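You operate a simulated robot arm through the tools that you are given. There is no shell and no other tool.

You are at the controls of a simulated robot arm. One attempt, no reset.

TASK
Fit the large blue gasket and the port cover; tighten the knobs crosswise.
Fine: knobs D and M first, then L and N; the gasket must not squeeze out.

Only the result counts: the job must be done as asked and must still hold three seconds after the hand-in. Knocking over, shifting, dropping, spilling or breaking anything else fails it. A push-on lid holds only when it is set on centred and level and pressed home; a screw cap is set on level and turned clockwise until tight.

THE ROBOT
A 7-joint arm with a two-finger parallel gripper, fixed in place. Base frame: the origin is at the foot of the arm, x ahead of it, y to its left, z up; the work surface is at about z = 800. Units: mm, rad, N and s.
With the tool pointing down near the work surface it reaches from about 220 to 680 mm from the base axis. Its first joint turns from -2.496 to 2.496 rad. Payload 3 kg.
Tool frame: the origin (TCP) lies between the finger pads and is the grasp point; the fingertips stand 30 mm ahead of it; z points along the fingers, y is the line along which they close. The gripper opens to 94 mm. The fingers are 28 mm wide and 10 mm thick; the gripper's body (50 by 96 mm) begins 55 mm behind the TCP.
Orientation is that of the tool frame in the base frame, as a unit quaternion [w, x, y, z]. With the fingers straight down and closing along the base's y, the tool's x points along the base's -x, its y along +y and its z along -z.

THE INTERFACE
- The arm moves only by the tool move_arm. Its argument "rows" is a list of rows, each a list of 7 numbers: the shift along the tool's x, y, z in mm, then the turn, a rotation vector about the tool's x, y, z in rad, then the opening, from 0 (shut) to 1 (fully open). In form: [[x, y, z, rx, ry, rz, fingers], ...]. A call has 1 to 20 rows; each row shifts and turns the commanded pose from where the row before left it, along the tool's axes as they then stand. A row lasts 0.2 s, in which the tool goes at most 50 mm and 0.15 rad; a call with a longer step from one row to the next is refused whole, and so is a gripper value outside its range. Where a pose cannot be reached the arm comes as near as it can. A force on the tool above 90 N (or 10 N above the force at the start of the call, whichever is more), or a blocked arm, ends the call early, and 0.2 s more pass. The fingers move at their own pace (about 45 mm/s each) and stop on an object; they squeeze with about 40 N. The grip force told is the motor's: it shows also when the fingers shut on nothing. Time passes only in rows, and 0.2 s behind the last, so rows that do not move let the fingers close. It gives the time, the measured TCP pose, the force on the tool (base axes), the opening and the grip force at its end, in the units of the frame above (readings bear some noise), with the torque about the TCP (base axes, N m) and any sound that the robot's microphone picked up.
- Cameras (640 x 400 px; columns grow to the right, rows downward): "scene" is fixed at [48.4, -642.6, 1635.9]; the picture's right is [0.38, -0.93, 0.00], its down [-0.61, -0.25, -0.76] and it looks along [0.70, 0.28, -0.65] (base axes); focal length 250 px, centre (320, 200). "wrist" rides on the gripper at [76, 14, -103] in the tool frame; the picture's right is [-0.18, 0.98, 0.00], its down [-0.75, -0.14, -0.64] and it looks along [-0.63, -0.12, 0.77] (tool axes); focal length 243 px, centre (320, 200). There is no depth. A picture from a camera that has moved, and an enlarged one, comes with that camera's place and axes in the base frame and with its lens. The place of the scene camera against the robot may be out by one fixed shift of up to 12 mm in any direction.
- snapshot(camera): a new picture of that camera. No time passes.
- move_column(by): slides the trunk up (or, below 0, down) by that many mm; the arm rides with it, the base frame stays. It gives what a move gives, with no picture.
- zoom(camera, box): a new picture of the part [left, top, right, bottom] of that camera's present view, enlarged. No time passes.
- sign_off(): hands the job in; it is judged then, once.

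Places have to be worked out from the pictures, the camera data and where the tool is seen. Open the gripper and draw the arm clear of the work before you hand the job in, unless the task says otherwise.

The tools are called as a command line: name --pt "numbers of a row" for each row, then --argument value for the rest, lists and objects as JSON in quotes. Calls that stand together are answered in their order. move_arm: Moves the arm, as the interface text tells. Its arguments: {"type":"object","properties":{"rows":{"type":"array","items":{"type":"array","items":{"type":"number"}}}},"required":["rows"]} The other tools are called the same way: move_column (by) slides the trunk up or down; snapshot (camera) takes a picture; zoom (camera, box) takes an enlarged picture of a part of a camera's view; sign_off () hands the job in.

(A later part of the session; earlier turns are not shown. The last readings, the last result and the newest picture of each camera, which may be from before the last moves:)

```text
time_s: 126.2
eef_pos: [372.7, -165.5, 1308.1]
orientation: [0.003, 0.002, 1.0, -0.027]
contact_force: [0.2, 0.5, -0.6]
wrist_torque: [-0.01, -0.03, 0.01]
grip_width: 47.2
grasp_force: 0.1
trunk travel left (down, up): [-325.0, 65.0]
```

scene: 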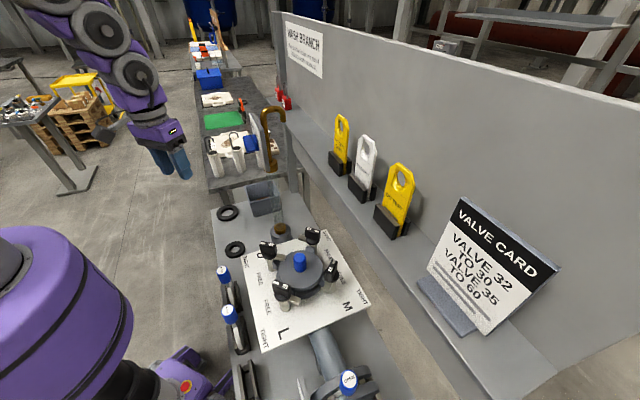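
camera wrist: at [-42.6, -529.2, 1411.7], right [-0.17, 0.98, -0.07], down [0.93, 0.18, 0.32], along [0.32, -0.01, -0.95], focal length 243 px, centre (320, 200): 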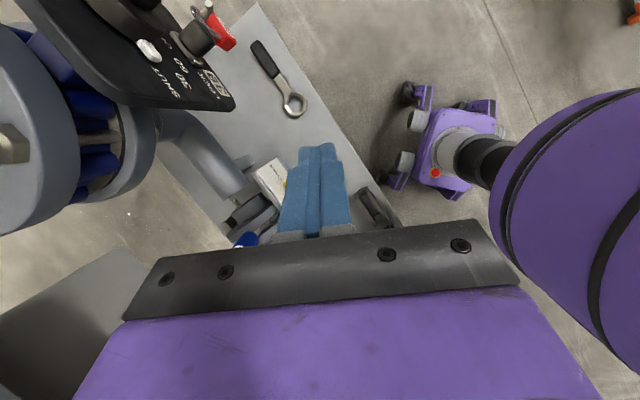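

The sway is down to about ±12 mm. I level the tool and move to the pose over the open table where I was early on, to compare the arm's posture.

move_arm --pt "-8 8 10 0.03 0 0 0.5" --pt "-12 14 18 0.03 0 0 0.5" --pt "-12 16 22 0 0 0 0.5" --pt "-12 16 22 0 0 0 0.5" --pt "-12 16 22 0 0 0 0.5" --pt "-12 16 22 0 0 0 0.5" --pt "-12 16 22 0 0 0 0.5" --pt "-12 14 22 0 0 0 0.5" --pt "-10 12 22 0 0 0 0.5" --pt "-6 8 16 0 0 0 0.5" --pt "0 4 10 0 0 0 0.5" --pt "0 0 0 0 0 0 0.5" --pt "0 0 0 0 0 0 0.5"

snapshot --camera "scene"

move_arm --pt "0 0 0 0 0 0 0.5" --pt "0 0 0 0 0 0 0.5" --pt "0 0 0 0 0 0 0.5"

move_arm --pt "0 0 0 0 0 0 0.5" --pt "0 0 0 0 0 0 0.5" --pt "0 0 0 0 0 0 0.5"

```text
time_s: 129.0
eef_pos: [482.9, -54.1, 1086.2]
orientation: [0.003, 0.002, 0.998, -0.055]
contact_force: [0.5, -0.6, 0.2]
wrist_torque: [-0.02, -0.01, 0.04]
grip_width: 46.8
grasp_force: 0.1
trunk travel left (down, up): [-325.0, 65.0]
```

```text
taken
```

scene: 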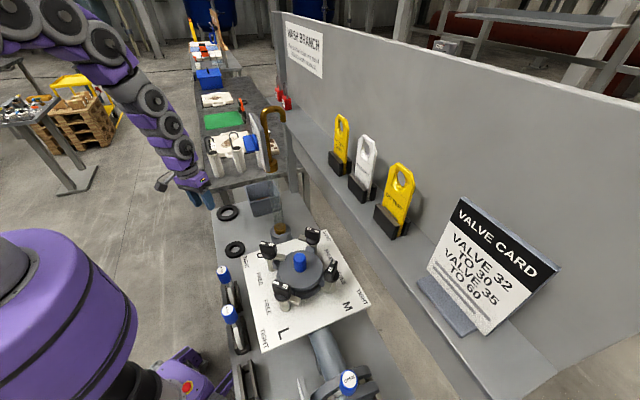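

```text
time_s: 129.8
eef_pos: [483.6, -51.7, 1086.5]
orientation: [0.004, 0.002, 0.998, -0.056]
contact_force: [0.3, 0.1, 0.0]
wrist_torque: [0.0, 0.01, 0.0]
grip_width: 46.9
grasp_force: 0.1
trunk travel left (down, up): [-325.0, 65.0]
```

```text
time_s: 130.6
eef_pos: [483.6, -46.2, 1087.1]
orientation: [0.003, 0.003, 0.998, -0.057]
contact_force: [-0.2, -0.3, 0.3]
wrist_torque: [0.02, -0.01, 0.04]
grip_width: 47.1
grasp_force: 0.0
trunk travel left (down, up): [-325.0, 65.0]
```

Here the arm stands almost still, with the familiar posture; only a 6° roll remains because I turned it the wrong way. I level it.

move_arm --pt "0 0 0 -0.04 0 0 0.5" --pt "0 0 0 -0.04 0 0 0.5" --pt "0 0 0 -0.032 0 0 0.5" --pt "0 0 0 0 0 0 0.5" --pt "0 0 0 0 0 0 0.5"

move_arm --pt "0 0 0 0 0 0 0.5" --pt "0 0 0 0 0 0 0.5" --pt "0 0 0 0 0 0 0.5"

move_arm --pt "0 0 0 0 0 0 0.5" --pt "0 0 0 0 0 0 0.5" --pt "0 0 0 0 0 0 0.5"

snapshot --camera "wrist"

```text
time_s: 131.8
eef_pos: [483.4, -47.2, 1087.3]
orientation: [0.003, 0.003, 1.0, -0.002]
contact_force: [0.2, -0.3, 0.3]
wrist_torque: [-0.03, -0.02, -0.01]
grip_width: 46.7
grasp_force: 0.1
trunk travel left (down, up): [-325.0, 65.0]
```

```text
time_s: 132.6
eef_pos: [482.0, -44.7, 1086.8]
orientation: [0.003, 0.002, 1.0, -0.002]
contact_force: [0.2, 0.1, -0.7]
wrist_torque: [-0.04, 0.01, 0.0]
grip_width: 46.9
grasp_force: 0.0
trunk travel left (down, up): [-325.0, 65.0]
```

```text
time_s: 133.4
eef_pos: [482.0, -45.4, 1086.8]
orientation: [0.004, 0.002, 1.0, -0.002]
contact_force: [-0.5, -0.5, 0.5]
wrist_torque: [-0.01, 0.01, -0.01]
grip_width: 47.1
grasp_force: 0.2
trunk travel left (down, up): [-325.0, 65.0]
```

```text
taken
camera wrist: at [406.3, -31.1, 1189.1], right [0.19, 0.98, 0.0], down [0.75, -0.14, 0.65], along [0.64, -0.12, -0.76], focal length 243 px, centre (320, 200)
```

wrist: 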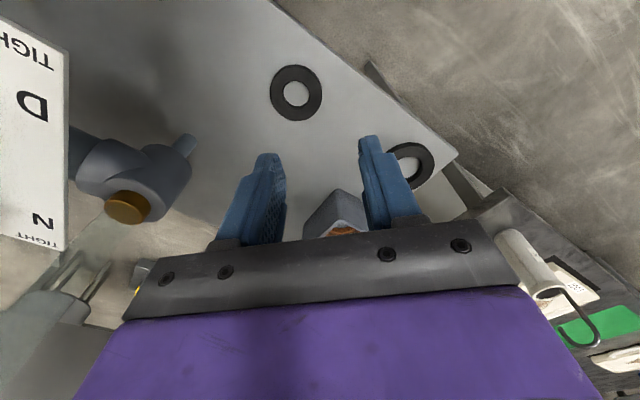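

The arm is steady and level again. I inspect the port closely for any shift of cover, gasket or knobs, and compare the surroundings.

zoom --camera "scene" --box '[255, 230, 345, 310]'

zoom --camera "scene" --box '[200, 180, 380, 400]'

zoom --camera "scene" --box '[270, 250, 330, 300]'

```text
5.00 times, centred on (300, 270) of scene
camera zoom: at [48.4, -642.6, 1635.9], right [0.38, -0.93, 0.0], down [-0.61, -0.25, -0.76], along [0.7, 0.28, -0.65], focal length 1248 px, centre (420, -150)
```

zoom: 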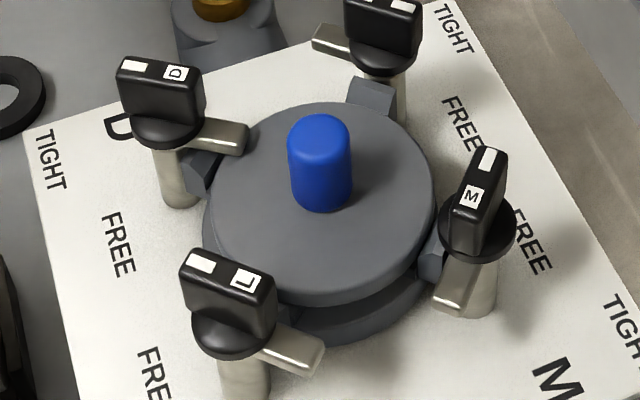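

```text
1.82 times, centred on (290, 290) of scene
camera zoom: at [48.4, -642.6, 1635.9], right [0.38, -0.93, 0.0], down [-0.61, -0.25, -0.76], along [0.7, 0.28, -0.65], focal length 454 px, centre (374, 36)
```

zoom: 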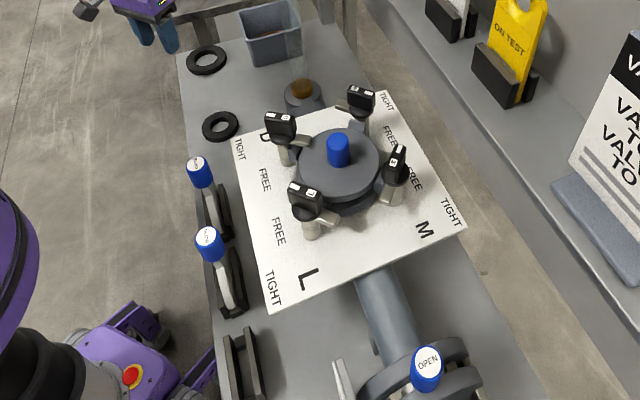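

```text
8.00 times, centred on (300, 275) of scene
camera zoom: at [48.4, -642.6, 1635.9], right [0.38, -0.93, 0.0], down [-0.61, -0.25, -0.76], along [0.7, 0.28, -0.65], focal length 1996 px, centre (480, -400)
```

zoom: 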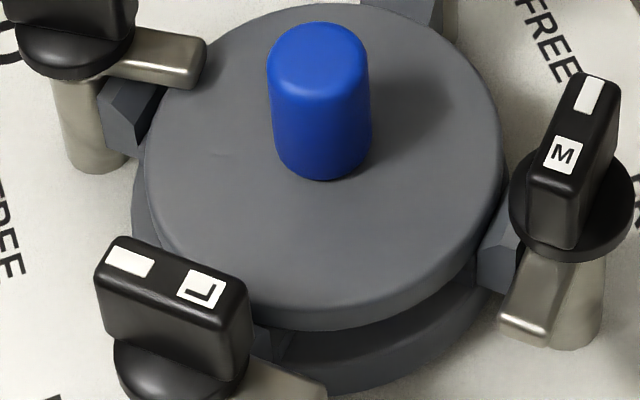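

Nothing else was disturbed, but the cover seems to have moved about 3 mm. I go back over the port at a safe height (staying well away from the shelf edge) to measure it from above.

move_arm --pt "10 0 -25 0 0 0 0.5" --pt "20 -10 -30 0 0 0 0.5" --pt "25 -20 -30 0 0 0 0.5" --pt "25 -30 -15 0 0 0 0.5" --pt "20 -35 0 0 0 0 0.5" --pt "10 -38 0 0 0 0 0.5" --pt "0 -38 0 0 0 0 0.5" --pt "0 -38 0 0 0 0 0.5" --pt "0 -38 0 0 0 0 0.5" --pt "0 -38 0 0 0 0 0.5" --pt "0 -38 0 0 0 0 0.5" --pt "0 -35 0 0 0 0 0.5" --pt "0 -25 0 0 0 0 0.5" --pt "0 -12 0 0 0 0 0.5" --pt "0 0 0 0 0 0 0.5"

snapshot --camera "wrist"

zoom --camera "wrist" --box '[220, 0, 440, 170]'

```text
time_s: 136.6
eef_pos: [370.7, -440.8, 1188.4]
orientation: [0.004, 0.002, 1.0, -0.002]
contact_force: [-0.2, -0.9, 0.3]
wrist_torque: [0.05, 0.02, 0.02]
grip_width: 47.0
grasp_force: 0.1
trunk travel left (down, up): [-325.0, 65.0]
```

```text
taken
camera wrist: at [294.1, -427.3, 1289.5], right [0.19, 0.98, 0.0], down [0.75, -0.14, 0.65], along [0.64, -0.12, -0.76], focal length 243 px, centre (320, 200)
```

wrist: 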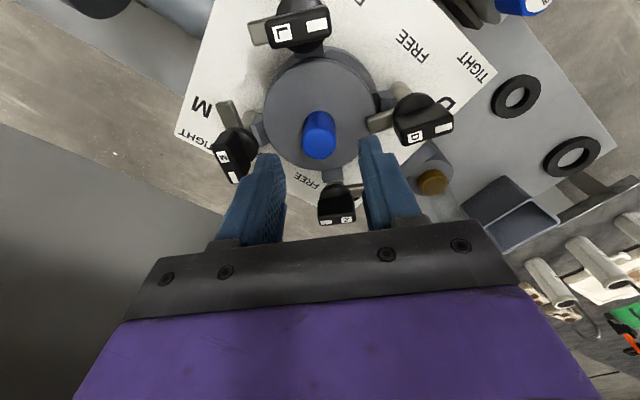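

```text
2.35 times, centred on (330, 85) of wrist
camera zoom: at [294.1, -427.3, 1289.5], right [0.19, 0.98, 0.0], down [0.75, -0.14, 0.65], along [0.64, -0.12, -0.76], focal length 571 px, centre (296, 471)
```

zoom: 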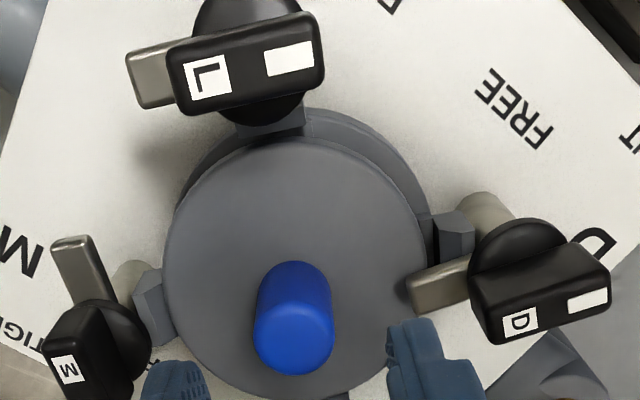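

The cover has slipped about 2–3 mm toward M, and the gasket may have moved under it in the mishap. To be safe I will loosen D, lift the cover, check the gasket and set the cover again. First to knob D, turning the hand to match its bar.

move_arm --pt "-11 30 0 0 0 0 0.5" --pt "-11 30 0 0 0 0 0.5" --pt "-11 29 0 0 0 0 0.5" --pt "0 0 5 0 0 0.143 0.5" --pt "0 0 5 0 0 0.143 0.5" --pt "0 0 5 0 0 0.143 0.5" --pt "0 0 5 0 0 0.143 0.5" --pt "0 0 5 0 0 0.143 0.5" --pt "0 0 5 0 0 0.143 0.5" --pt "0 0 5 0 0 0.143 0.5" --pt "0 0 5 0 0 0.143 0.5" --pt "0 0 5 0 0 0.143 0.5" --pt "0 0 5 0 0 0.143 0.5" --pt "0 0 5 0 0 0.141 0.5" --pt "0 0 0 0 0 0 0.5"

snapshot --camera "wrist"

zoom --camera "wrist" --box '[180, 20, 460, 240]'

```text
time_s: 139.8
eef_pos: [403.4, -352.4, 1132.4]
orientation: [0.004, 0.709, 0.705, 0.002]
contact_force: [-0.1, 0.0, 0.0]
wrist_torque: [0.0, 0.02, -0.03]
grip_width: 47.0
grasp_force: 0.1
trunk travel left (down, up): [-325.0, 65.0]
```

```text
taken
camera wrist: at [418.5, -276.7, 1234.8], right [0.98, -0.19, 0.01], down [-0.15, -0.75, 0.64], along [-0.12, -0.63, -0.77], focal length 243 px, centre (320, 200)
```

wrist: 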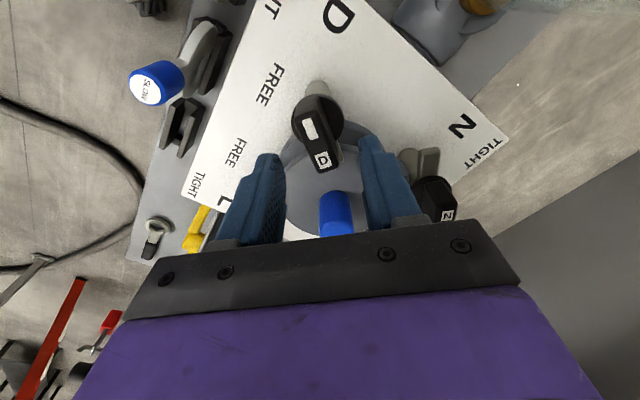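

```text
1.82 times, centred on (320, 130) of wrist
camera zoom: at [418.5, -276.7, 1234.8], right [0.98, -0.19, 0.01], down [-0.15, -0.75, 0.64], along [-0.12, -0.63, -0.77], focal length 441 px, centre (320, 327)
```

zoom: 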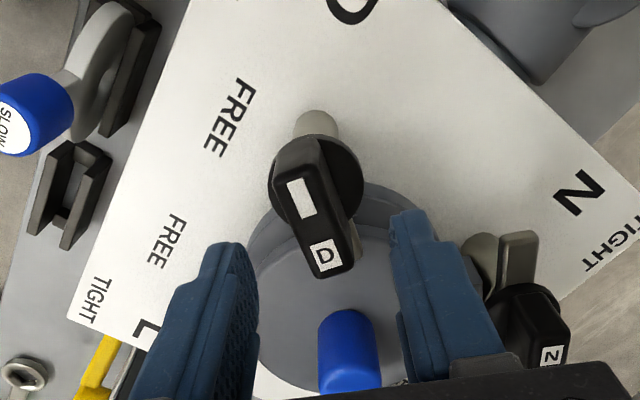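

Knob D has been knocked back about 12° from tight, so redoing this is right. I align with its bar, lower and grip.

move_arm --pt "0 0 0 0 0 -0.1 0.5" --pt "0 0 0 0 0 -0.1 0.5" --pt "0 0 12 0 0 0 0.5" --pt "0 0 14 0 0 0 0.5" --pt "0 0 11 0 0 0 0.5" --pt "0 0 0 0 0 0 0.3" --pt "0 0 0 0 0 0 0.1" --pt "0 0 0 0 0 0 0.0" --pt "0 0 0 0 0 0 0.0"

zoom --camera "wrist" --box '[180, 20, 460, 240]'

```text
time_s: 141.8
eef_pos: [403.5, -354.2, 1097.0]
orientation: [0.003, 0.634, 0.773, 0.002]
contact_force: [-8.1, -3.6, 2.4]
wrist_torque: [0.03, 1.18, -0.01]
grip_width: 18.1
grasp_force: 44.5
trunk travel left (down, up): [-325.0, 65.0]
```

```text
1.82 times, centred on (320, 130) of wrist
camera zoom: at [402.3, -276.6, 1198.5], right [1.0, 0.01, 0.01], down [0.0, -0.77, 0.64], along [0.01, -0.64, -0.77], focal length 441 px, centre (320, 327)
```

zoom: 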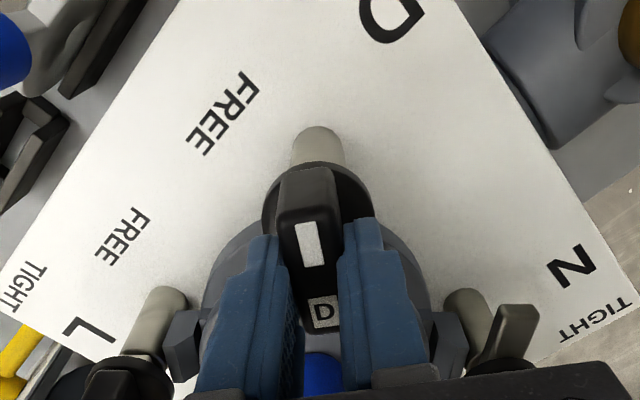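

Gripped well aligned. I turn D anticlockwise back to FREE.

move_arm --pt "0 0 0 0 0 -0.12 0.0" --pt "0 0 0 0 0 -0.12 0.0" --pt "0 0 0 0 0 -0.12 0.0" --pt "0 0 0 0 0 -0.12 0.0" --pt "0 0 0 0 0 -0.12 0.0" --pt "0 0 0 0 0 -0.12 0.0" --pt "0 0 0 0 0 -0.12 0.0" --pt "0 0 0 0 0 -0.12 0.0" --pt "0 0 0 0 0 -0.12 0.0" --pt "0 0 0 0 0 -0.12 0.0" --pt "0 0 0 0 0 -0.12 0.0" --pt "0 0 0 0 0 0 0.0"

zoom --camera "scene" --box '[240, 210, 340, 300]'

```text
time_s: 144.4
eef_pos: [405.4, -351.3, 1096.4]
orientation: [0.004, 0.025, 1.0, -0.002]
contact_force: [9.5, 3.2, 16.7]
wrist_torque: [0.56, -1.21, 0.03]
grip_width: 17.9
grasp_force: 45.1
trunk travel left (down, up): [-325.0, 65.0]
```

```text
4.44 times, centred on (290, 255) of scene
camera zoom: at [48.4, -642.6, 1635.9], right [0.38, -0.93, 0.0], down [-0.61, -0.25, -0.76], along [0.7, 0.28, -0.65], focal length 1109 px, centre (453, -44)
```

zoom: 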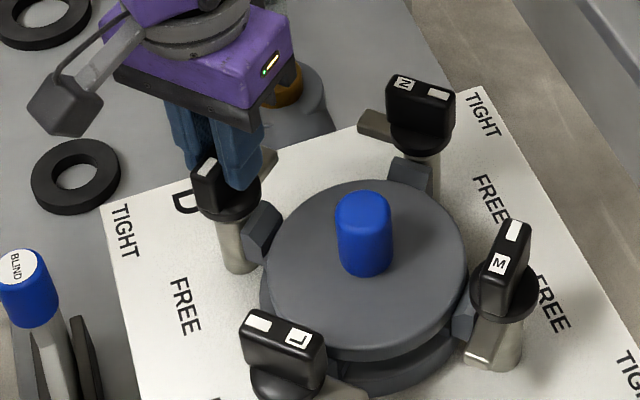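

D is back at FREE. I release, rise and move over the cover's handle.

move_arm --pt "0 0 0 0 0 0 0.3" --pt "0 0 0 0 0 0 0.6" --pt "0 0 -10 0 0 0 0.7" --pt "0 0 -30 0 0 0 0.7" --pt "0 0 -30 0 0 -0.02 0.7" --pt "0 -30 -10 0 0 -0.025 0.7" --pt "0 -35 0 0 -0.008 0 0.7" --pt "2 -30 0 0 0 0 0.7" --pt "0 0 0 0 0 0 0.7"

snapshot --camera "wrist"

zoom --camera "wrist" --box '[200, 0, 440, 180]'

```text
time_s: 146.4
eef_pos: [398.6, -445.6, 1176.7]
orientation: [0.008, 0.004, 1.0, -0.001]
contact_force: [-0.2, 0.0, 0.4]
wrist_torque: [0.02, 0.01, -0.01]
grip_width: 65.7
grasp_force: 0.0
trunk travel left (down, up): [-325.0, 65.0]
```

```text
taken
camera wrist: at [322.6, -430.8, 1277.1], right [0.19, 0.98, 0.0], down [0.74, -0.14, 0.65], along [0.64, -0.13, -0.76], focal length 243 px, centre (320, 200)
```

wrist: 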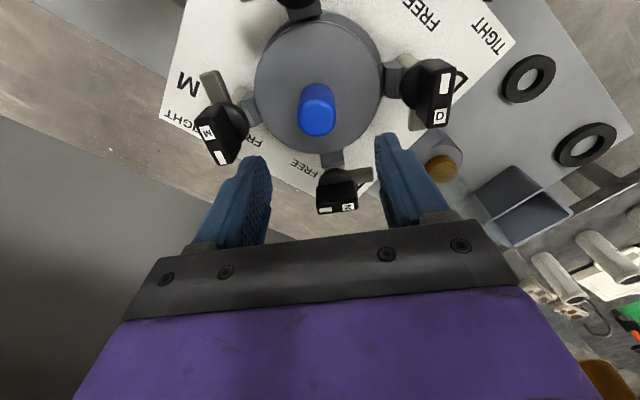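

```text
2.22 times, centred on (320, 90) of wrist
camera zoom: at [322.6, -430.8, 1277.1], right [0.19, 0.98, 0.0], down [0.74, -0.14, 0.65], along [0.64, -0.13, -0.76], focal length 539 px, centre (320, 444)
```

zoom: 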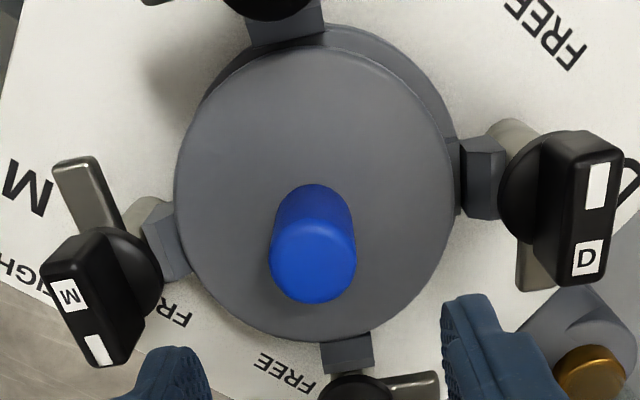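

I level the tool, centre on the handle at about (405.4,-448.9) and lower to grip it.

move_arm --pt "-5.4 -3.4 0 0 0.016 -0.008 0.7" --pt "0 0 25 0 0 0 0.7" --pt "0 0 30 0 0 0 0.7" --pt "0 0 25 0 0 0 0.7" --pt "0 0 15 0 0 0 0.7" --pt "0 0 8 0 0 0 0.7" --pt "0 0 0 0 0 0 0.7"

zoom --camera "wrist" --box '[160, 0, 480, 240]'

```text
time_s: 148.0
eef_pos: [405.6, -450.6, 1072.5]
orientation: [0.0, 0.0, 1.0, -0.001]
contact_force: [1.4, 0.2, -0.1]
wrist_torque: [-0.01, 0.02, 0.04]
grip_width: 65.9
grasp_force: 0.1
trunk travel left (down, up): [-325.0, 65.0]
```

```text
1.67 times, centred on (320, 120) of wrist
camera zoom: at [329.7, -437.1, 1175.9], right [0.18, 0.98, 0.0], down [0.75, -0.14, 0.64], along [0.63, -0.12, -0.77], focal length 404 px, centre (320, 333)
```

zoom: 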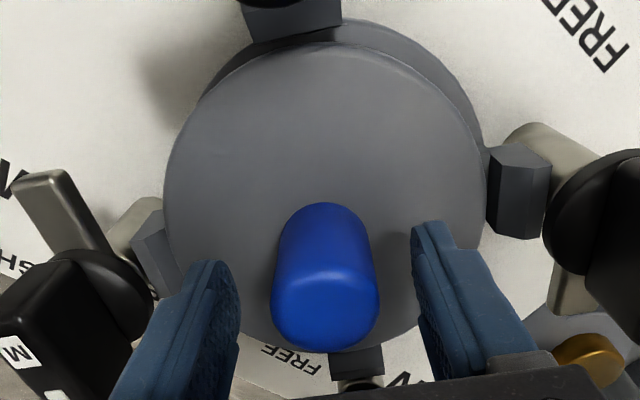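

The handle is about 2.5 mm to +y and 1.5 mm to -x of the tool. I correct, close and lift the cover slowly.

move_arm --pt "1.5 2.6 0 0 0 0 0.7" --pt "0 0 0 0 0 0 0.5" --pt "0 0 0 0 0 0 0.3" --pt "0 0 0 0 0 0 0.1" --pt "0 0 0 0 0 0 0.0" --pt "0 0 0 0 0 0 0.0"

move_arm --pt "0 0 -3 0 0 0 0.0" --pt "0 0 -6 0 0 0 0.0" --pt "0 0 -10 0 0 0 0.0" --pt "0 0 -10 0 0 0 0.0" --pt "0 0 0 0 0 0 0.0"

zoom --camera "scene" --box '[255, 225, 345, 305]'

zoom --camera "wrist" --box '[160, 0, 480, 240]'

```text
time_s: 149.4
eef_pos: [405.0, -448.0, 1072.9]
orientation: [0.0, 0.0, 1.0, -0.002]
contact_force: [1.0, -1.2, 1.9]
wrist_torque: [0.18, -0.07, -0.02]
grip_width: 33.2
grasp_force: 40.1
trunk travel left (down, up): [-325.0, 65.0]
```

```text
time_s: 150.6
eef_pos: [405.3, -447.7, 1101.7]
orientation: [0.0, 0.0, 1.0, -0.002]
contact_force: [1.2, -0.1, -2.7]
wrist_torque: [0.02, 0.0, 0.01]
grip_width: 33.3
grasp_force: 40.5
trunk travel left (down, up): [-325.0, 65.0]
```

```text
5.00 times, centred on (300, 265) of scene
camera zoom: at [48.4, -642.6, 1635.9], right [0.38, -0.93, 0.0], down [-0.61, -0.25, -0.76], along [0.7, 0.28, -0.65], focal length 1248 px, centre (420, -125)
```

zoom: 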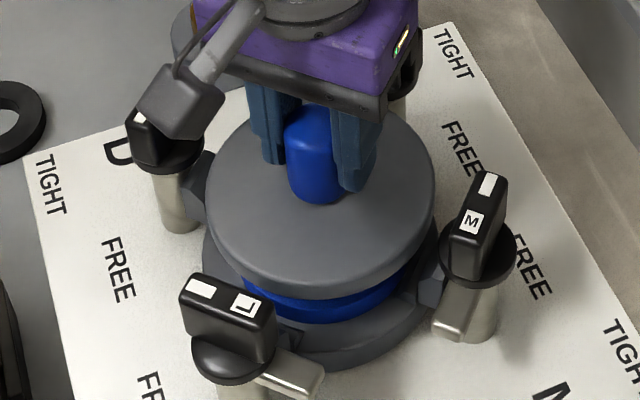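

```text
1.67 times, centred on (320, 120) of wrist
camera zoom: at [330.4, -434.3, 1203.5], right [0.18, 0.98, 0.0], down [0.75, -0.14, 0.64], along [0.63, -0.12, -0.77], focal length 404 px, centre (320, 333)
```

zoom: 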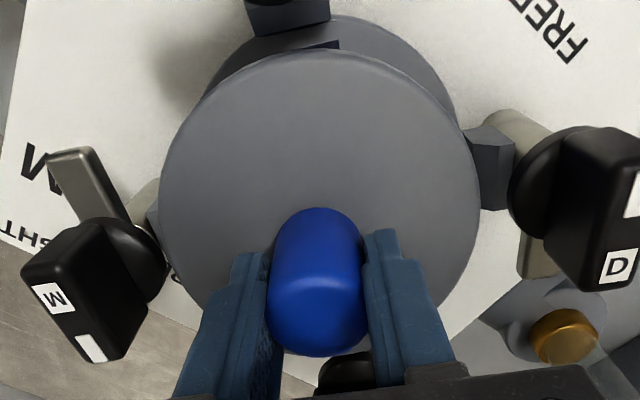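

The cover is free and the gasket stayed on the port. I raise the cover above the knobs and move it aside to see the gasket.

move_arm --pt "0 0 -15 0 0 0 0.0" --pt "0 0 -25 0 0 0 0.0" --pt "0 0 -25 0 0 0 0.0" --pt "8 15 -10 0 0 0 0.0" --pt "15 30 0 0 0 0 0.0" --pt "15 35 0 0 0 0 0.0" --pt "15 35 0 0 0 0 0.0" --pt "10 30 0 0 0 0 0.0" --pt "2 13 0 0 0 0 0.0" --pt "0 0 0 0 0 0 0.0"

snapshot --camera "wrist"

zoom --camera "wrist" --box '[110, 70, 310, 220]'

zoom --camera "scene" --box '[260, 240, 340, 310]'

```text
time_s: 152.8
eef_pos: [339.1, -290.9, 1176.0]
orientation: [-0.001, 0.0, 1.0, -0.001]
contact_force: [0.4, -0.2, -3.7]
wrist_torque: [-0.04, 0.0, 0.0]
grip_width: 33.3
grasp_force: 39.6
trunk travel left (down, up): [-325.0, 65.0]
```

```text
taken
camera wrist: at [264.5, -277.4, 1278.4], right [0.18, 0.98, 0.0], down [0.75, -0.14, 0.64], along [0.63, -0.12, -0.77], focal length 243 px, centre (320, 200)
```

wrist: 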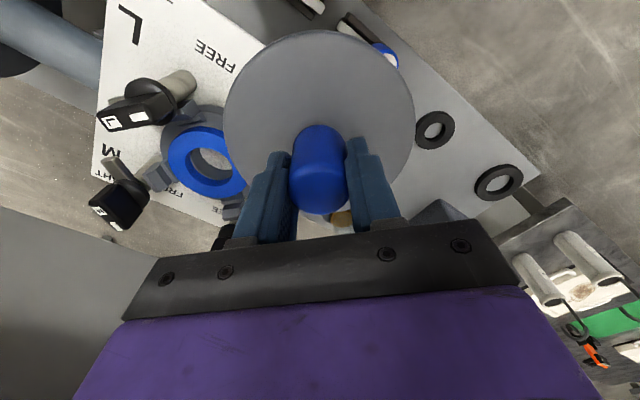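

```text
2.67 times, centred on (210, 145) of wrist
camera zoom: at [264.5, -277.4, 1278.4], right [0.18, 0.98, 0.0], down [0.75, -0.14, 0.64], along [0.63, -0.12, -0.77], focal length 647 px, centre (613, 347)
```

zoom: 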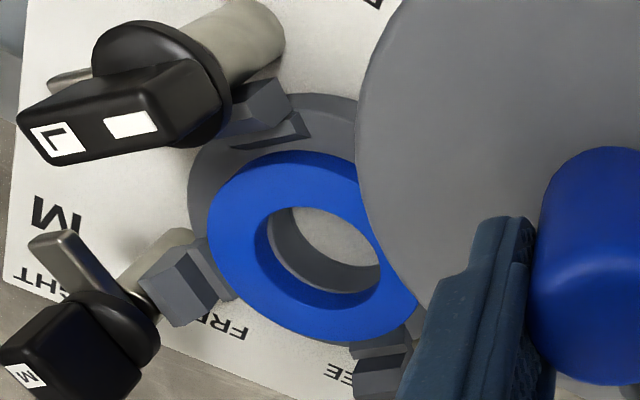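

```text
5.71 times, centred on (300, 275) of scene
camera zoom: at [48.4, -642.6, 1635.9], right [0.38, -0.93, 0.0], down [-0.61, -0.25, -0.76], along [0.7, 0.28, -0.65], focal length 1426 px, centre (434, -229)
```

zoom: 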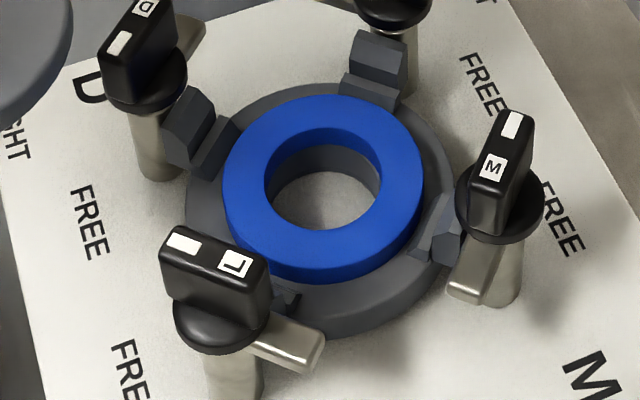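

The gasket sits exactly where it was. I bring the cover back over the port and lower it again, centred on (404.2,-445.7).

move_arm --pt "-5 -15 0 0 0 0 0.0" --pt "-15 -30 0 0 0 0 0.0" --pt "-15 -35 0 0 0 0 0.0" --pt "-15 -35 0 0 0 0 0.0" --pt "-12 -25 0 0 0 0 0.0" --pt "-3 -15 0 0 0 0 0.0" --pt "0 0 0 0 0 0 0.0" --pt "0 0 20 0 0 0 0.0" --pt "0 0 25 0 0 0 0.0" --pt "0 0 20 0 0 0 0.0" --pt "0 0 10 0 0 0 0.0" --pt "0 0 0 0 0 0 0.0"

zoom --camera "scene" --box '[255, 225, 345, 305]'

zoom --camera "wrist" --box '[160, 0, 480, 240]'

```text
time_s: 155.4
eef_pos: [404.9, -446.7, 1102.5]
orientation: [0.0, 0.001, 1.0, -0.002]
contact_force: [0.2, -0.1, -3.6]
wrist_torque: [0.0, -0.02, 0.0]
grip_width: 33.0
grasp_force: 40.0
trunk travel left (down, up): [-325.0, 65.0]
```

```text
5.00 times, centred on (300, 265) of scene
camera zoom: at [48.4, -642.6, 1635.9], right [0.38, -0.93, 0.0], down [-0.61, -0.25, -0.76], along [0.7, 0.28, -0.65], focal length 1248 px, centre (420, -125)
```

zoom: 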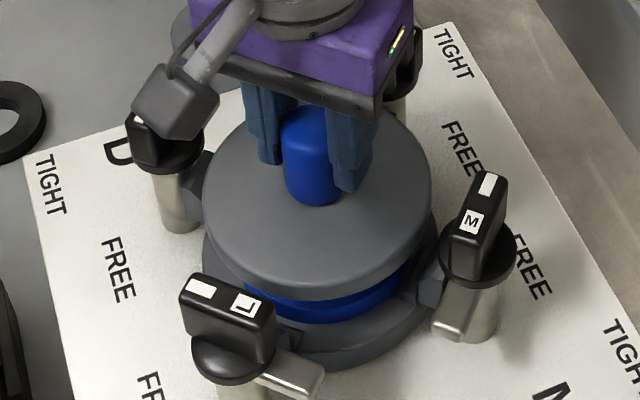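

```text
1.67 times, centred on (320, 120) of wrist
camera zoom: at [328.9, -432.5, 1204.3], right [0.18, 0.98, 0.0], down [0.75, -0.14, 0.64], along [0.63, -0.12, -0.77], focal length 404 px, centre (320, 333)
```

zoom: 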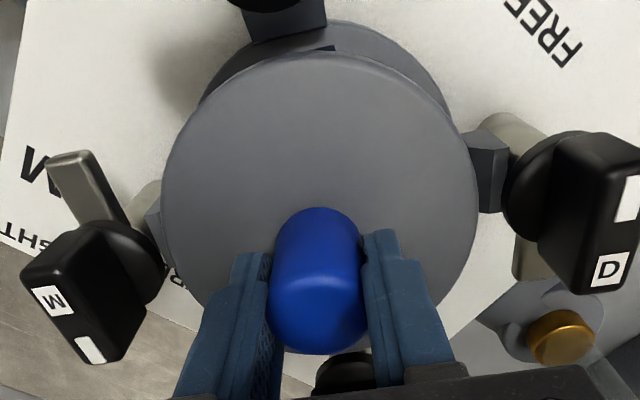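

I shift 1.2 mm to +y and lower to contact.

move_arm --pt "0.5 1.2 5 0 0 0 0.0" --pt "0 0 10 0 0 0 0.0" --pt "0 0 9 0 0 0 0.0" --pt "0 0 5 0 0 0 0.0" --pt "0 0 1.5 0 0 0 0.0" --pt "0 0 1 0 0 0 0.0" --pt "0 0 0 0 0 0 0.0"

```text
time_s: 157.0
eef_pos: [402.9, -442.3, 1071.3]
orientation: [0.001, 0.0, 1.0, -0.002]
contact_force: [3.4, -5.6, 32.9]
wrist_torque: [0.23, -0.12, -0.36]
grip_width: 32.9
grasp_force: 40.3
trunk travel left (down, up): [-325.0, 65.0]
```

Contact, but y reads about 3 mm more than expected. I check the pictures before releasing.

zoom --camera "wrist" --box '[160, 0, 480, 240]'

zoom --camera "wrist" --box '[360, 50, 460, 150]'

zoom --camera "wrist" --box '[190, 80, 290, 180]'

zoom --camera "scene" --box '[255, 225, 345, 305]'

```text
1.67 times, centred on (320, 120) of wrist
camera zoom: at [327.6, -429.9, 1173.5], right [0.18, 0.98, 0.0], down [0.75, -0.14, 0.64], along [0.63, -0.12, -0.77], focal length 404 px, centre (320, 333)
```

zoom: 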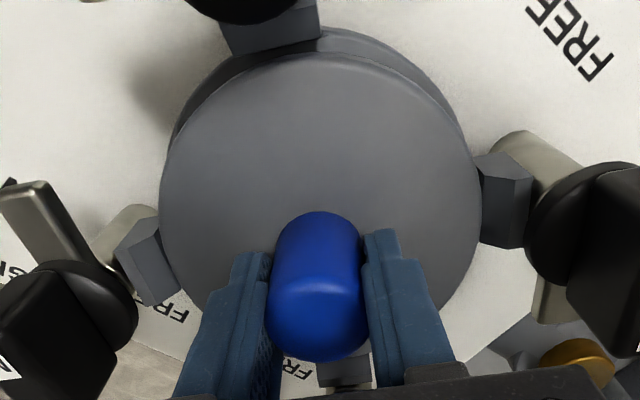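

```text
4.00 times, centred on (410, 100) of wrist
camera zoom: at [327.6, -429.9, 1173.5], right [0.18, 0.98, 0.0], down [0.75, -0.14, 0.64], along [0.63, -0.12, -0.77], focal length 970 px, centre (-40, 600)
```

zoom: 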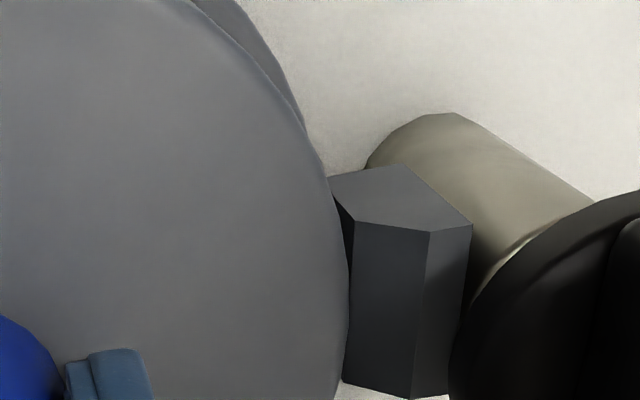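

```text
4.00 times, centred on (240, 130) of wrist
camera zoom: at [327.6, -429.9, 1173.5], right [0.18, 0.98, 0.0], down [0.75, -0.14, 0.64], along [0.63, -0.12, -0.77], focal length 970 px, centre (640, 480)
```

zoom: 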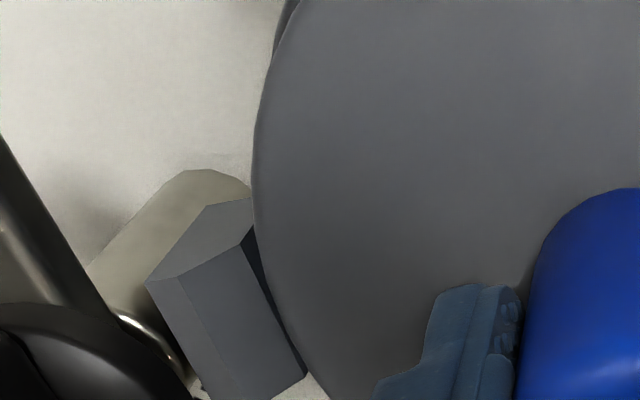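

```text
5.00 times, centred on (300, 265) of scene
camera zoom: at [48.4, -642.6, 1635.9], right [0.38, -0.93, 0.0], down [-0.61, -0.25, -0.76], along [0.7, 0.28, -0.65], focal length 1248 px, centre (420, -125)
```

zoom: 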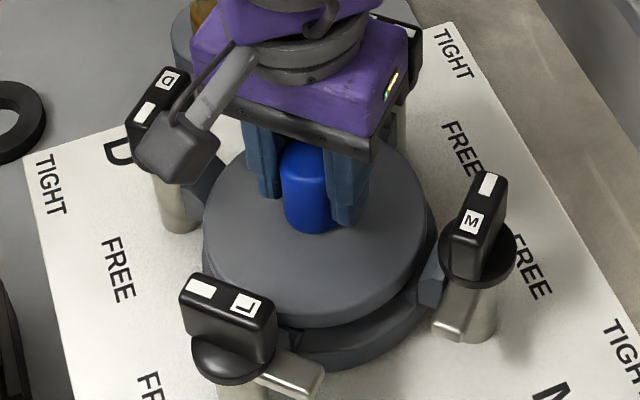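

The cover is about 1.5 mm too close to D. I lift 3 mm, shift back and set it down again.

move_arm --pt "0 0 -3 0 0 0 0.0" --pt "-0.6 -1.6 0 0 0 0 0.0" --pt "0 0 0 0 0 0 0.0" --pt "0 0 1 0 0 0 0.0" --pt "0 0 1 0 0 0 0.0" --pt "0 0 0 0 0 0 0.0"

zoom --camera "wrist" --box '[360, 50, 460, 150]'

zoom --camera "wrist" --box '[190, 80, 290, 180]'

```text
time_s: 158.4
eef_pos: [405.8, -446.7, 1071.2]
orientation: [-0.001, 0.0, 1.0, -0.002]
contact_force: [-1.1, 1.1, 2.6]
wrist_torque: [0.3, -0.07, 0.05]
grip_width: 32.9
grasp_force: 40.2
trunk travel left (down, up): [-325.0, 65.0]
```

```text
4.00 times, centred on (410, 100) of wrist
camera zoom: at [329.1, -432.3, 1173.7], right [0.18, 0.98, 0.0], down [0.75, -0.14, 0.64], along [0.63, -0.12, -0.77], focal length 970 px, centre (-40, 600)
```

zoom: 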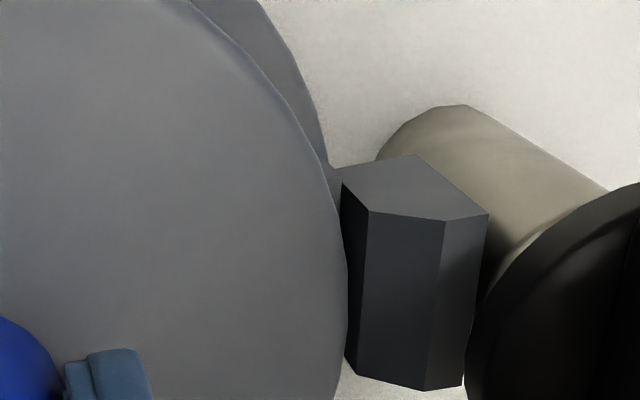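

```text
4.00 times, centred on (240, 130) of wrist
camera zoom: at [329.1, -432.3, 1173.7], right [0.18, 0.98, 0.0], down [0.75, -0.14, 0.64], along [0.63, -0.12, -0.77], focal length 970 px, centre (640, 480)
```

zoom: 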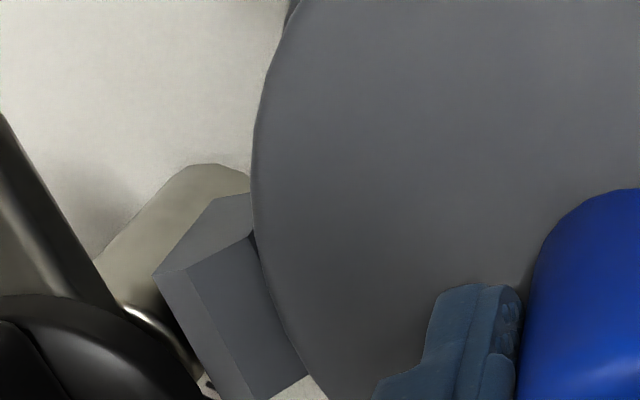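

Now the gaps match the first, well-centred placement and contact is light. I release and rise.

move_arm --pt "0 0 0 0 0 0 0.45" --pt "0 0 0 0 0 0 0.6" --pt "0 0 0 0 0 0 0.6" --pt "0 0 -8 0 0 0 0.6" --pt "0 0 -25 0 0 0 0.6" --pt "0 0 -30 0 0 0 0.6" --pt "0 0 -30 0 0 0 0.6" --pt "0 0 -10 0 0 0 0.6"

zoom --camera "wrist" --box '[200, 0, 440, 180]'

zoom --camera "scene" --box '[255, 225, 345, 305]'

```text
time_s: 160.2
eef_pos: [406.1, -446.7, 1174.8]
orientation: [-0.001, 0.001, 1.0, -0.001]
contact_force: [0.3, 1.4, 0.5]
wrist_torque: [0.0, 0.0, 0.04]
grip_width: 56.6
grasp_force: 0.0
trunk travel left (down, up): [-325.0, 65.0]
```

```text
2.22 times, centred on (320, 90) of wrist
camera zoom: at [330.0, -431.6, 1277.0], right [0.18, 0.98, 0.0], down [0.75, -0.14, 0.64], along [0.63, -0.12, -0.77], focal length 539 px, centre (320, 444)
```

zoom: 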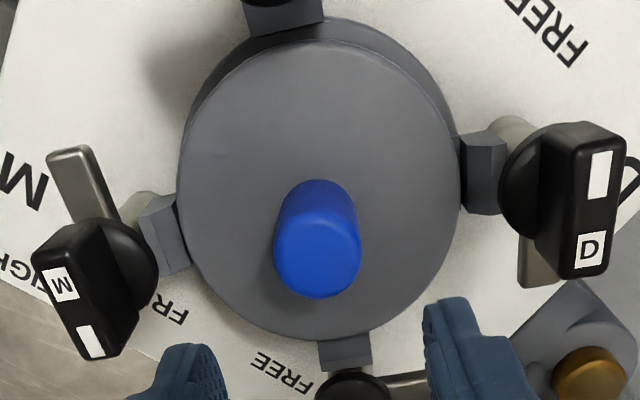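

```text
5.00 times, centred on (300, 265) of scene
camera zoom: at [48.4, -642.6, 1635.9], right [0.38, -0.93, 0.0], down [-0.61, -0.25, -0.76], along [0.7, 0.28, -0.65], focal length 1248 px, centre (420, -125)
```

zoom: 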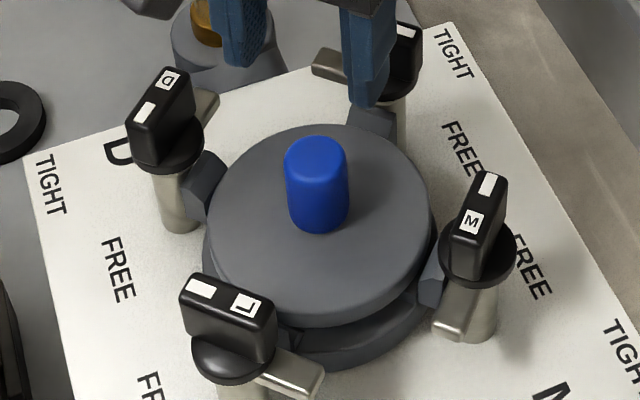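

The cover is well placed. Now knob D again: same approach as before, bar along x.

move_arm --pt "1 32 0 0 0 0 0.5" --pt "1 32 0 0 0 0 0.5" --pt "0.5 30 0 0 0 0 0.5" --pt "0 0 25 0 0 0 0.5" --pt "0 0 25 0 0 0 0.5" --pt "0 0 18 0 0 0 0.5" --pt "0 0 12 0 0 0 0.5" --pt "0 0 0 0 0 0 0.5"

zoom --camera "wrist" --box '[180, 20, 460, 240]'

```text
time_s: 162.0
eef_pos: [403.7, -351.2, 1094.8]
orientation: [0.0, -0.001, 1.0, -0.002]
contact_force: [0.1, -0.8, 0.2]
wrist_torque: [-0.04, 0.0, 0.01]
grip_width: 46.8
grasp_force: 0.1
trunk travel left (down, up): [-325.0, 65.0]
```

```text
1.82 times, centred on (320, 130) of wrist
camera zoom: at [327.5, -336.9, 1196.6], right [0.18, 0.98, 0.0], down [0.75, -0.14, 0.64], along [0.63, -0.12, -0.77], focal length 441 px, centre (320, 327)
```

zoom: 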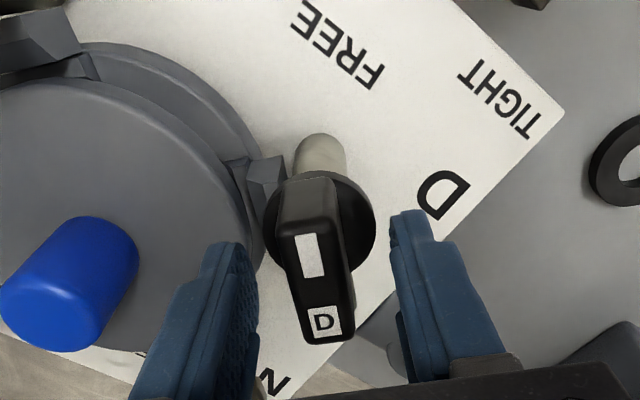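

Aligned. I close on the bar and turn clockwise.

move_arm --pt "0 0 0 0 0 0 0.3" --pt "0 0 0 0 0 0 0.1" --pt "0 0 0 0 0 0 0.0" --pt "0 0 0 0 0 0 0.0" --pt "0 0 0 0 0 0.12 0.0" --pt "0 0 0 0 0 0.12 0.0" --pt "0 0 0 0 0 0.12 0.0" --pt "0 0 0 0 0 0.12 0.0" --pt "0 0 0 0 0 0.12 0.0" --pt "0 0 0 0 0 0.12 0.0" --pt "0 0 0 0 0 0.12 0.0" --pt "0 0 0 0 0 0.12 0.0" --pt "0 0 0 0 0 0.12 0.0" --pt "0 0 0 0 0 0.12 0.0" --pt "0 0 0 0 0 0.12 0.0" --pt "0 0 0 0 0 0.12 0.0" --pt "0 0 0 0 0 0.12 0.0" --pt "0 0 0 0 0 0 0.0"

move_arm --pt "0 0 0 0 0 0.05 0.0" --pt "0 0 0 0 0 0.05 0.0" --pt "0 0 0 0 0 0 0.0"

zoom --camera "scene" --box '[245, 215, 345, 305]'

```text
time_s: 165.8
eef_pos: [402.2, -351.0, 1095.1]
orientation: [0.001, 0.704, 0.71, -0.002]
contact_force: [11.5, 5.5, -1.8]
wrist_torque: [0.01, -0.46, 0.01]
grip_width: 17.8
grasp_force: 45.0
trunk travel left (down, up): [-325.0, 65.0]
```

```text
time_s: 166.6
eef_pos: [402.4, -350.4, 1095.0]
orientation: [0.001, 0.738, 0.675, -0.001]
contact_force: [13.9, 3.6, -0.1]
wrist_torque: [-0.23, -0.35, 1.65]
grip_width: 19.7
grasp_force: 45.4
trunk travel left (down, up): [-325.0, 65.0]
```

```text
4.44 times, centred on (295, 260) of scene
camera zoom: at [48.4, -642.6, 1635.9], right [0.38, -0.93, 0.0], down [-0.61, -0.25, -0.76], along [0.7, 0.28, -0.65], focal length 1109 px, centre (431, -67)
```

zoom: 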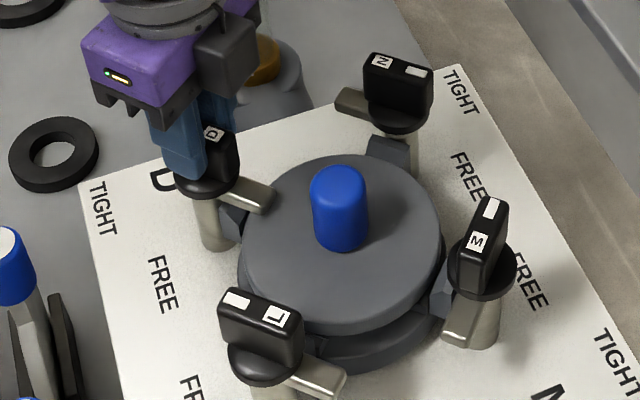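

D is at its stop again (1.65 N·m). I release and rise; then for M I will lean the hand 22° back from the shelf, turning it about the closing axis so the pads stay flat on the bar.

move_arm --pt "0 0 0 0 0 -0.05 0.0" --pt "0 0 0 0 0 -0.045 0.0" --pt "0 0 0 0 0 0 0.25" --pt "0 0 0 0 0 0 0.5" --pt "0 0 0 0 0 0 0.5" --pt "0 0 -10 0 0 0 0.5" --pt "0 0 -25 0 0 0 0.5" --pt "0 0 -35 0 0 0 0.5" --pt "0 0 -25 0 0 0 0.5"

move_arm --pt "0 0 0 0 0 -0.143 0.5" --pt "0 0 0 0 0 -0.143 0.5" --pt "0 0 0 0 0 -0.143 0.5" --pt "0 0 0 0 0 -0.143 0.5" --pt "0 0 0 0 0 -0.143 0.5" --pt "0 0 0 0 0 -0.143 0.5" --pt "0 0 0 0 0 -0.143 0.5" --pt "0 0 0 0 0 -0.143 0.5" --pt "0 0 0 0 0 -0.143 0.5" --pt "0 0 0 0 0 -0.143 0.5" --pt "0 0 0 0 0 -0.141 0.5" --pt "0 0 0 0 0 0 0.5"

zoom --camera "scene" --box '[245, 215, 345, 305]'

```text
time_s: 168.6
eef_pos: [401.6, -351.9, 1190.3]
orientation: [0.0, 0.706, 0.708, -0.002]
contact_force: [-0.9, -0.3, 0.8]
wrist_torque: [0.02, -0.02, 0.0]
grip_width: 47.1
grasp_force: 0.1
trunk travel left (down, up): [-325.0, 65.0]
```

```text
time_s: 171.2
eef_pos: [401.4, -352.2, 1189.8]
orientation: [-0.001, -0.003, 1.0, -0.002]
contact_force: [-0.2, 0.4, -0.3]
wrist_torque: [0.0, 0.0, 0.01]
grip_width: 47.1
grasp_force: 0.0
trunk travel left (down, up): [-325.0, 65.0]
```

```text
4.44 times, centred on (295, 260) of scene
camera zoom: at [48.4, -642.6, 1635.9], right [0.38, -0.93, 0.0], down [-0.61, -0.25, -0.76], along [0.7, 0.28, -0.65], focal length 1109 px, centre (431, -67)
```

zoom: 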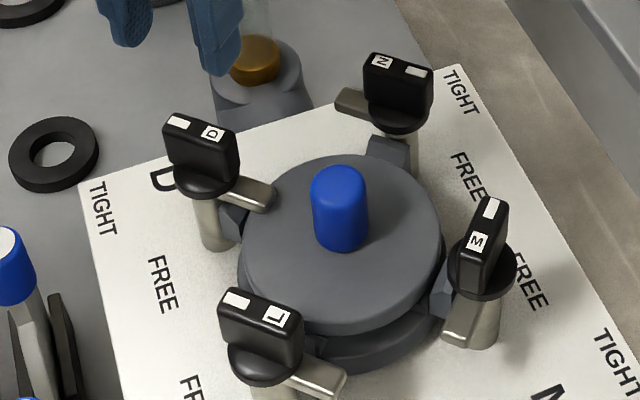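

D is tight. I lean the hand 22° toward -x and approach M carefully in stages, watching for any deviation.

move_arm --pt "0 0 0 0 -0.1 0 0.5" --pt "0 0 0 0 -0.1 0 0.5" --pt "0 0 0 0 -0.1 0 0.5" --pt "0 0 0 0 -0.084 0 0.5" --pt "0 -25 0 0 0 0 0.5" --pt "0 -35 0 0 0 0 0.5" --pt "0 -35 0 0 0 0 0.5" --pt "0 -25 0 0 0 0 0.5" --pt "0 -8 0 0 0 0 0.5" --pt "0 0 0 0 0 0 0.5"

snapshot --camera "wrist"

snapshot --camera "scene"

```text
time_s: 173.4
eef_pos: [403.5, -478.9, 1188.7]
orientation: [0.19, -0.003, 0.982, -0.001]
contact_force: [-0.1, 0.2, -0.2]
wrist_torque: [-0.04, -0.01, -0.01]
grip_width: 46.9
grasp_force: 0.1
trunk travel left (down, up): [-325.0, 65.0]
```

```text
taken
camera wrist: at [295.2, -465.5, 1255.1], right [0.17, 0.98, 0.07], down [0.46, -0.14, 0.88], along [0.87, -0.11, -0.48], focal length 243 px, centre (320, 200)
```

wrist: 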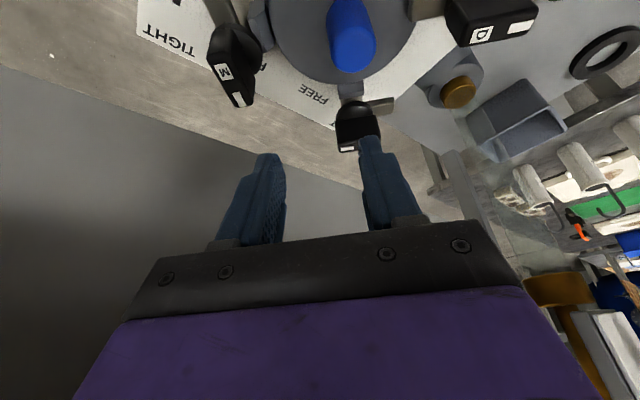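

```text
taken
```

scene: 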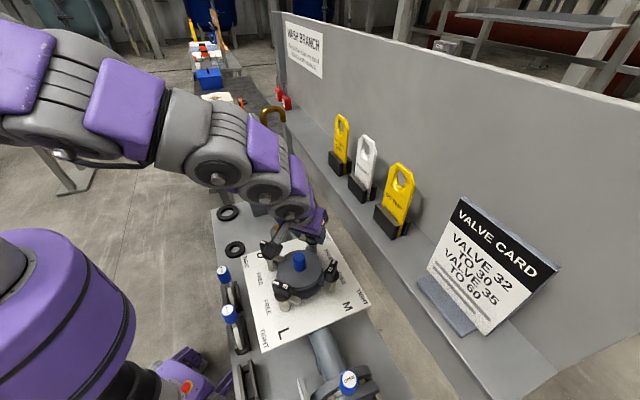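

The leaned pose is accurate and clear. I continue to M and come down to z≈1135.

move_arm --pt "-0.5 -20 0 0 0 0 0.5" --pt "-0.5 -25 0 0 0 0 0.5" --pt "0 -12 0 0 0 0 0.5" --pt "0 -4 0 0 0 0 0.5" --pt "5.6 0 13.9 0 0 0 0.5" --pt "7.5 0 18.5 0 0 0 0.5" --pt "5.6 0 13.9 0 0 0 0.5" --pt "0 0 0 0 0 0 0.5"

snapshot --camera "wrist"

zoom --camera "scene" --box '[230, 130, 390, 310]'

```text
time_s: 175.2
eef_pos: [406.4, -530.9, 1144.2]
orientation: [0.192, -0.005, 0.981, -0.003]
contact_force: [0.5, -0.1, 1.2]
wrist_torque: [0.06, 0.03, 0.03]
grip_width: 47.2
grasp_force: 0.1
trunk travel left (down, up): [-325.0, 65.0]
```

```text
taken
camera wrist: at [297.7, -517.0, 1211.3], right [0.16, 0.98, 0.06], down [0.46, -0.13, 0.88], along [0.87, -0.12, -0.47], focal length 243 px, centre (320, 200)
```

wrist: 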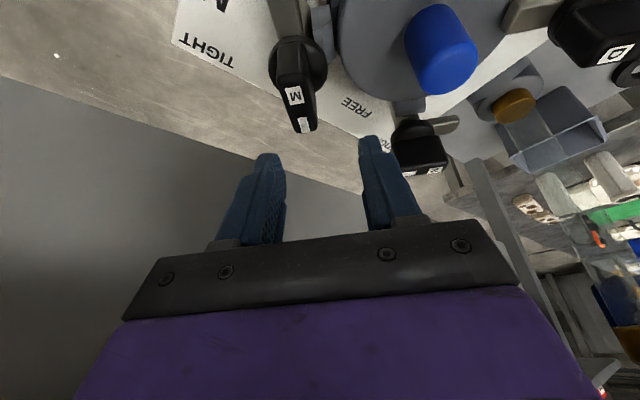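

```text
2.22 times, centred on (310, 220) of scene
camera zoom: at [48.4, -642.6, 1635.9], right [0.38, -0.93, 0.0], down [-0.61, -0.25, -0.76], along [0.7, 0.28, -0.65], focal length 555 px, centre (342, 156)
```

zoom: 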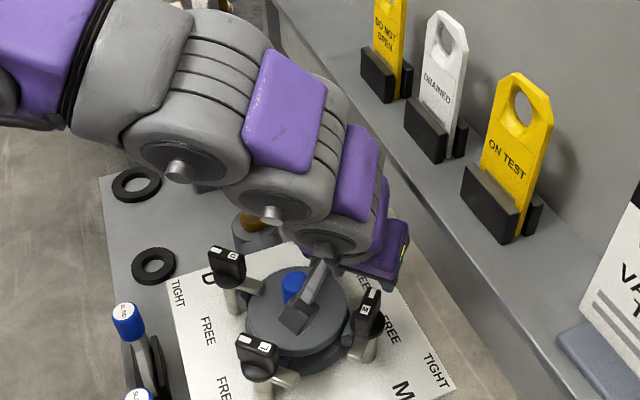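

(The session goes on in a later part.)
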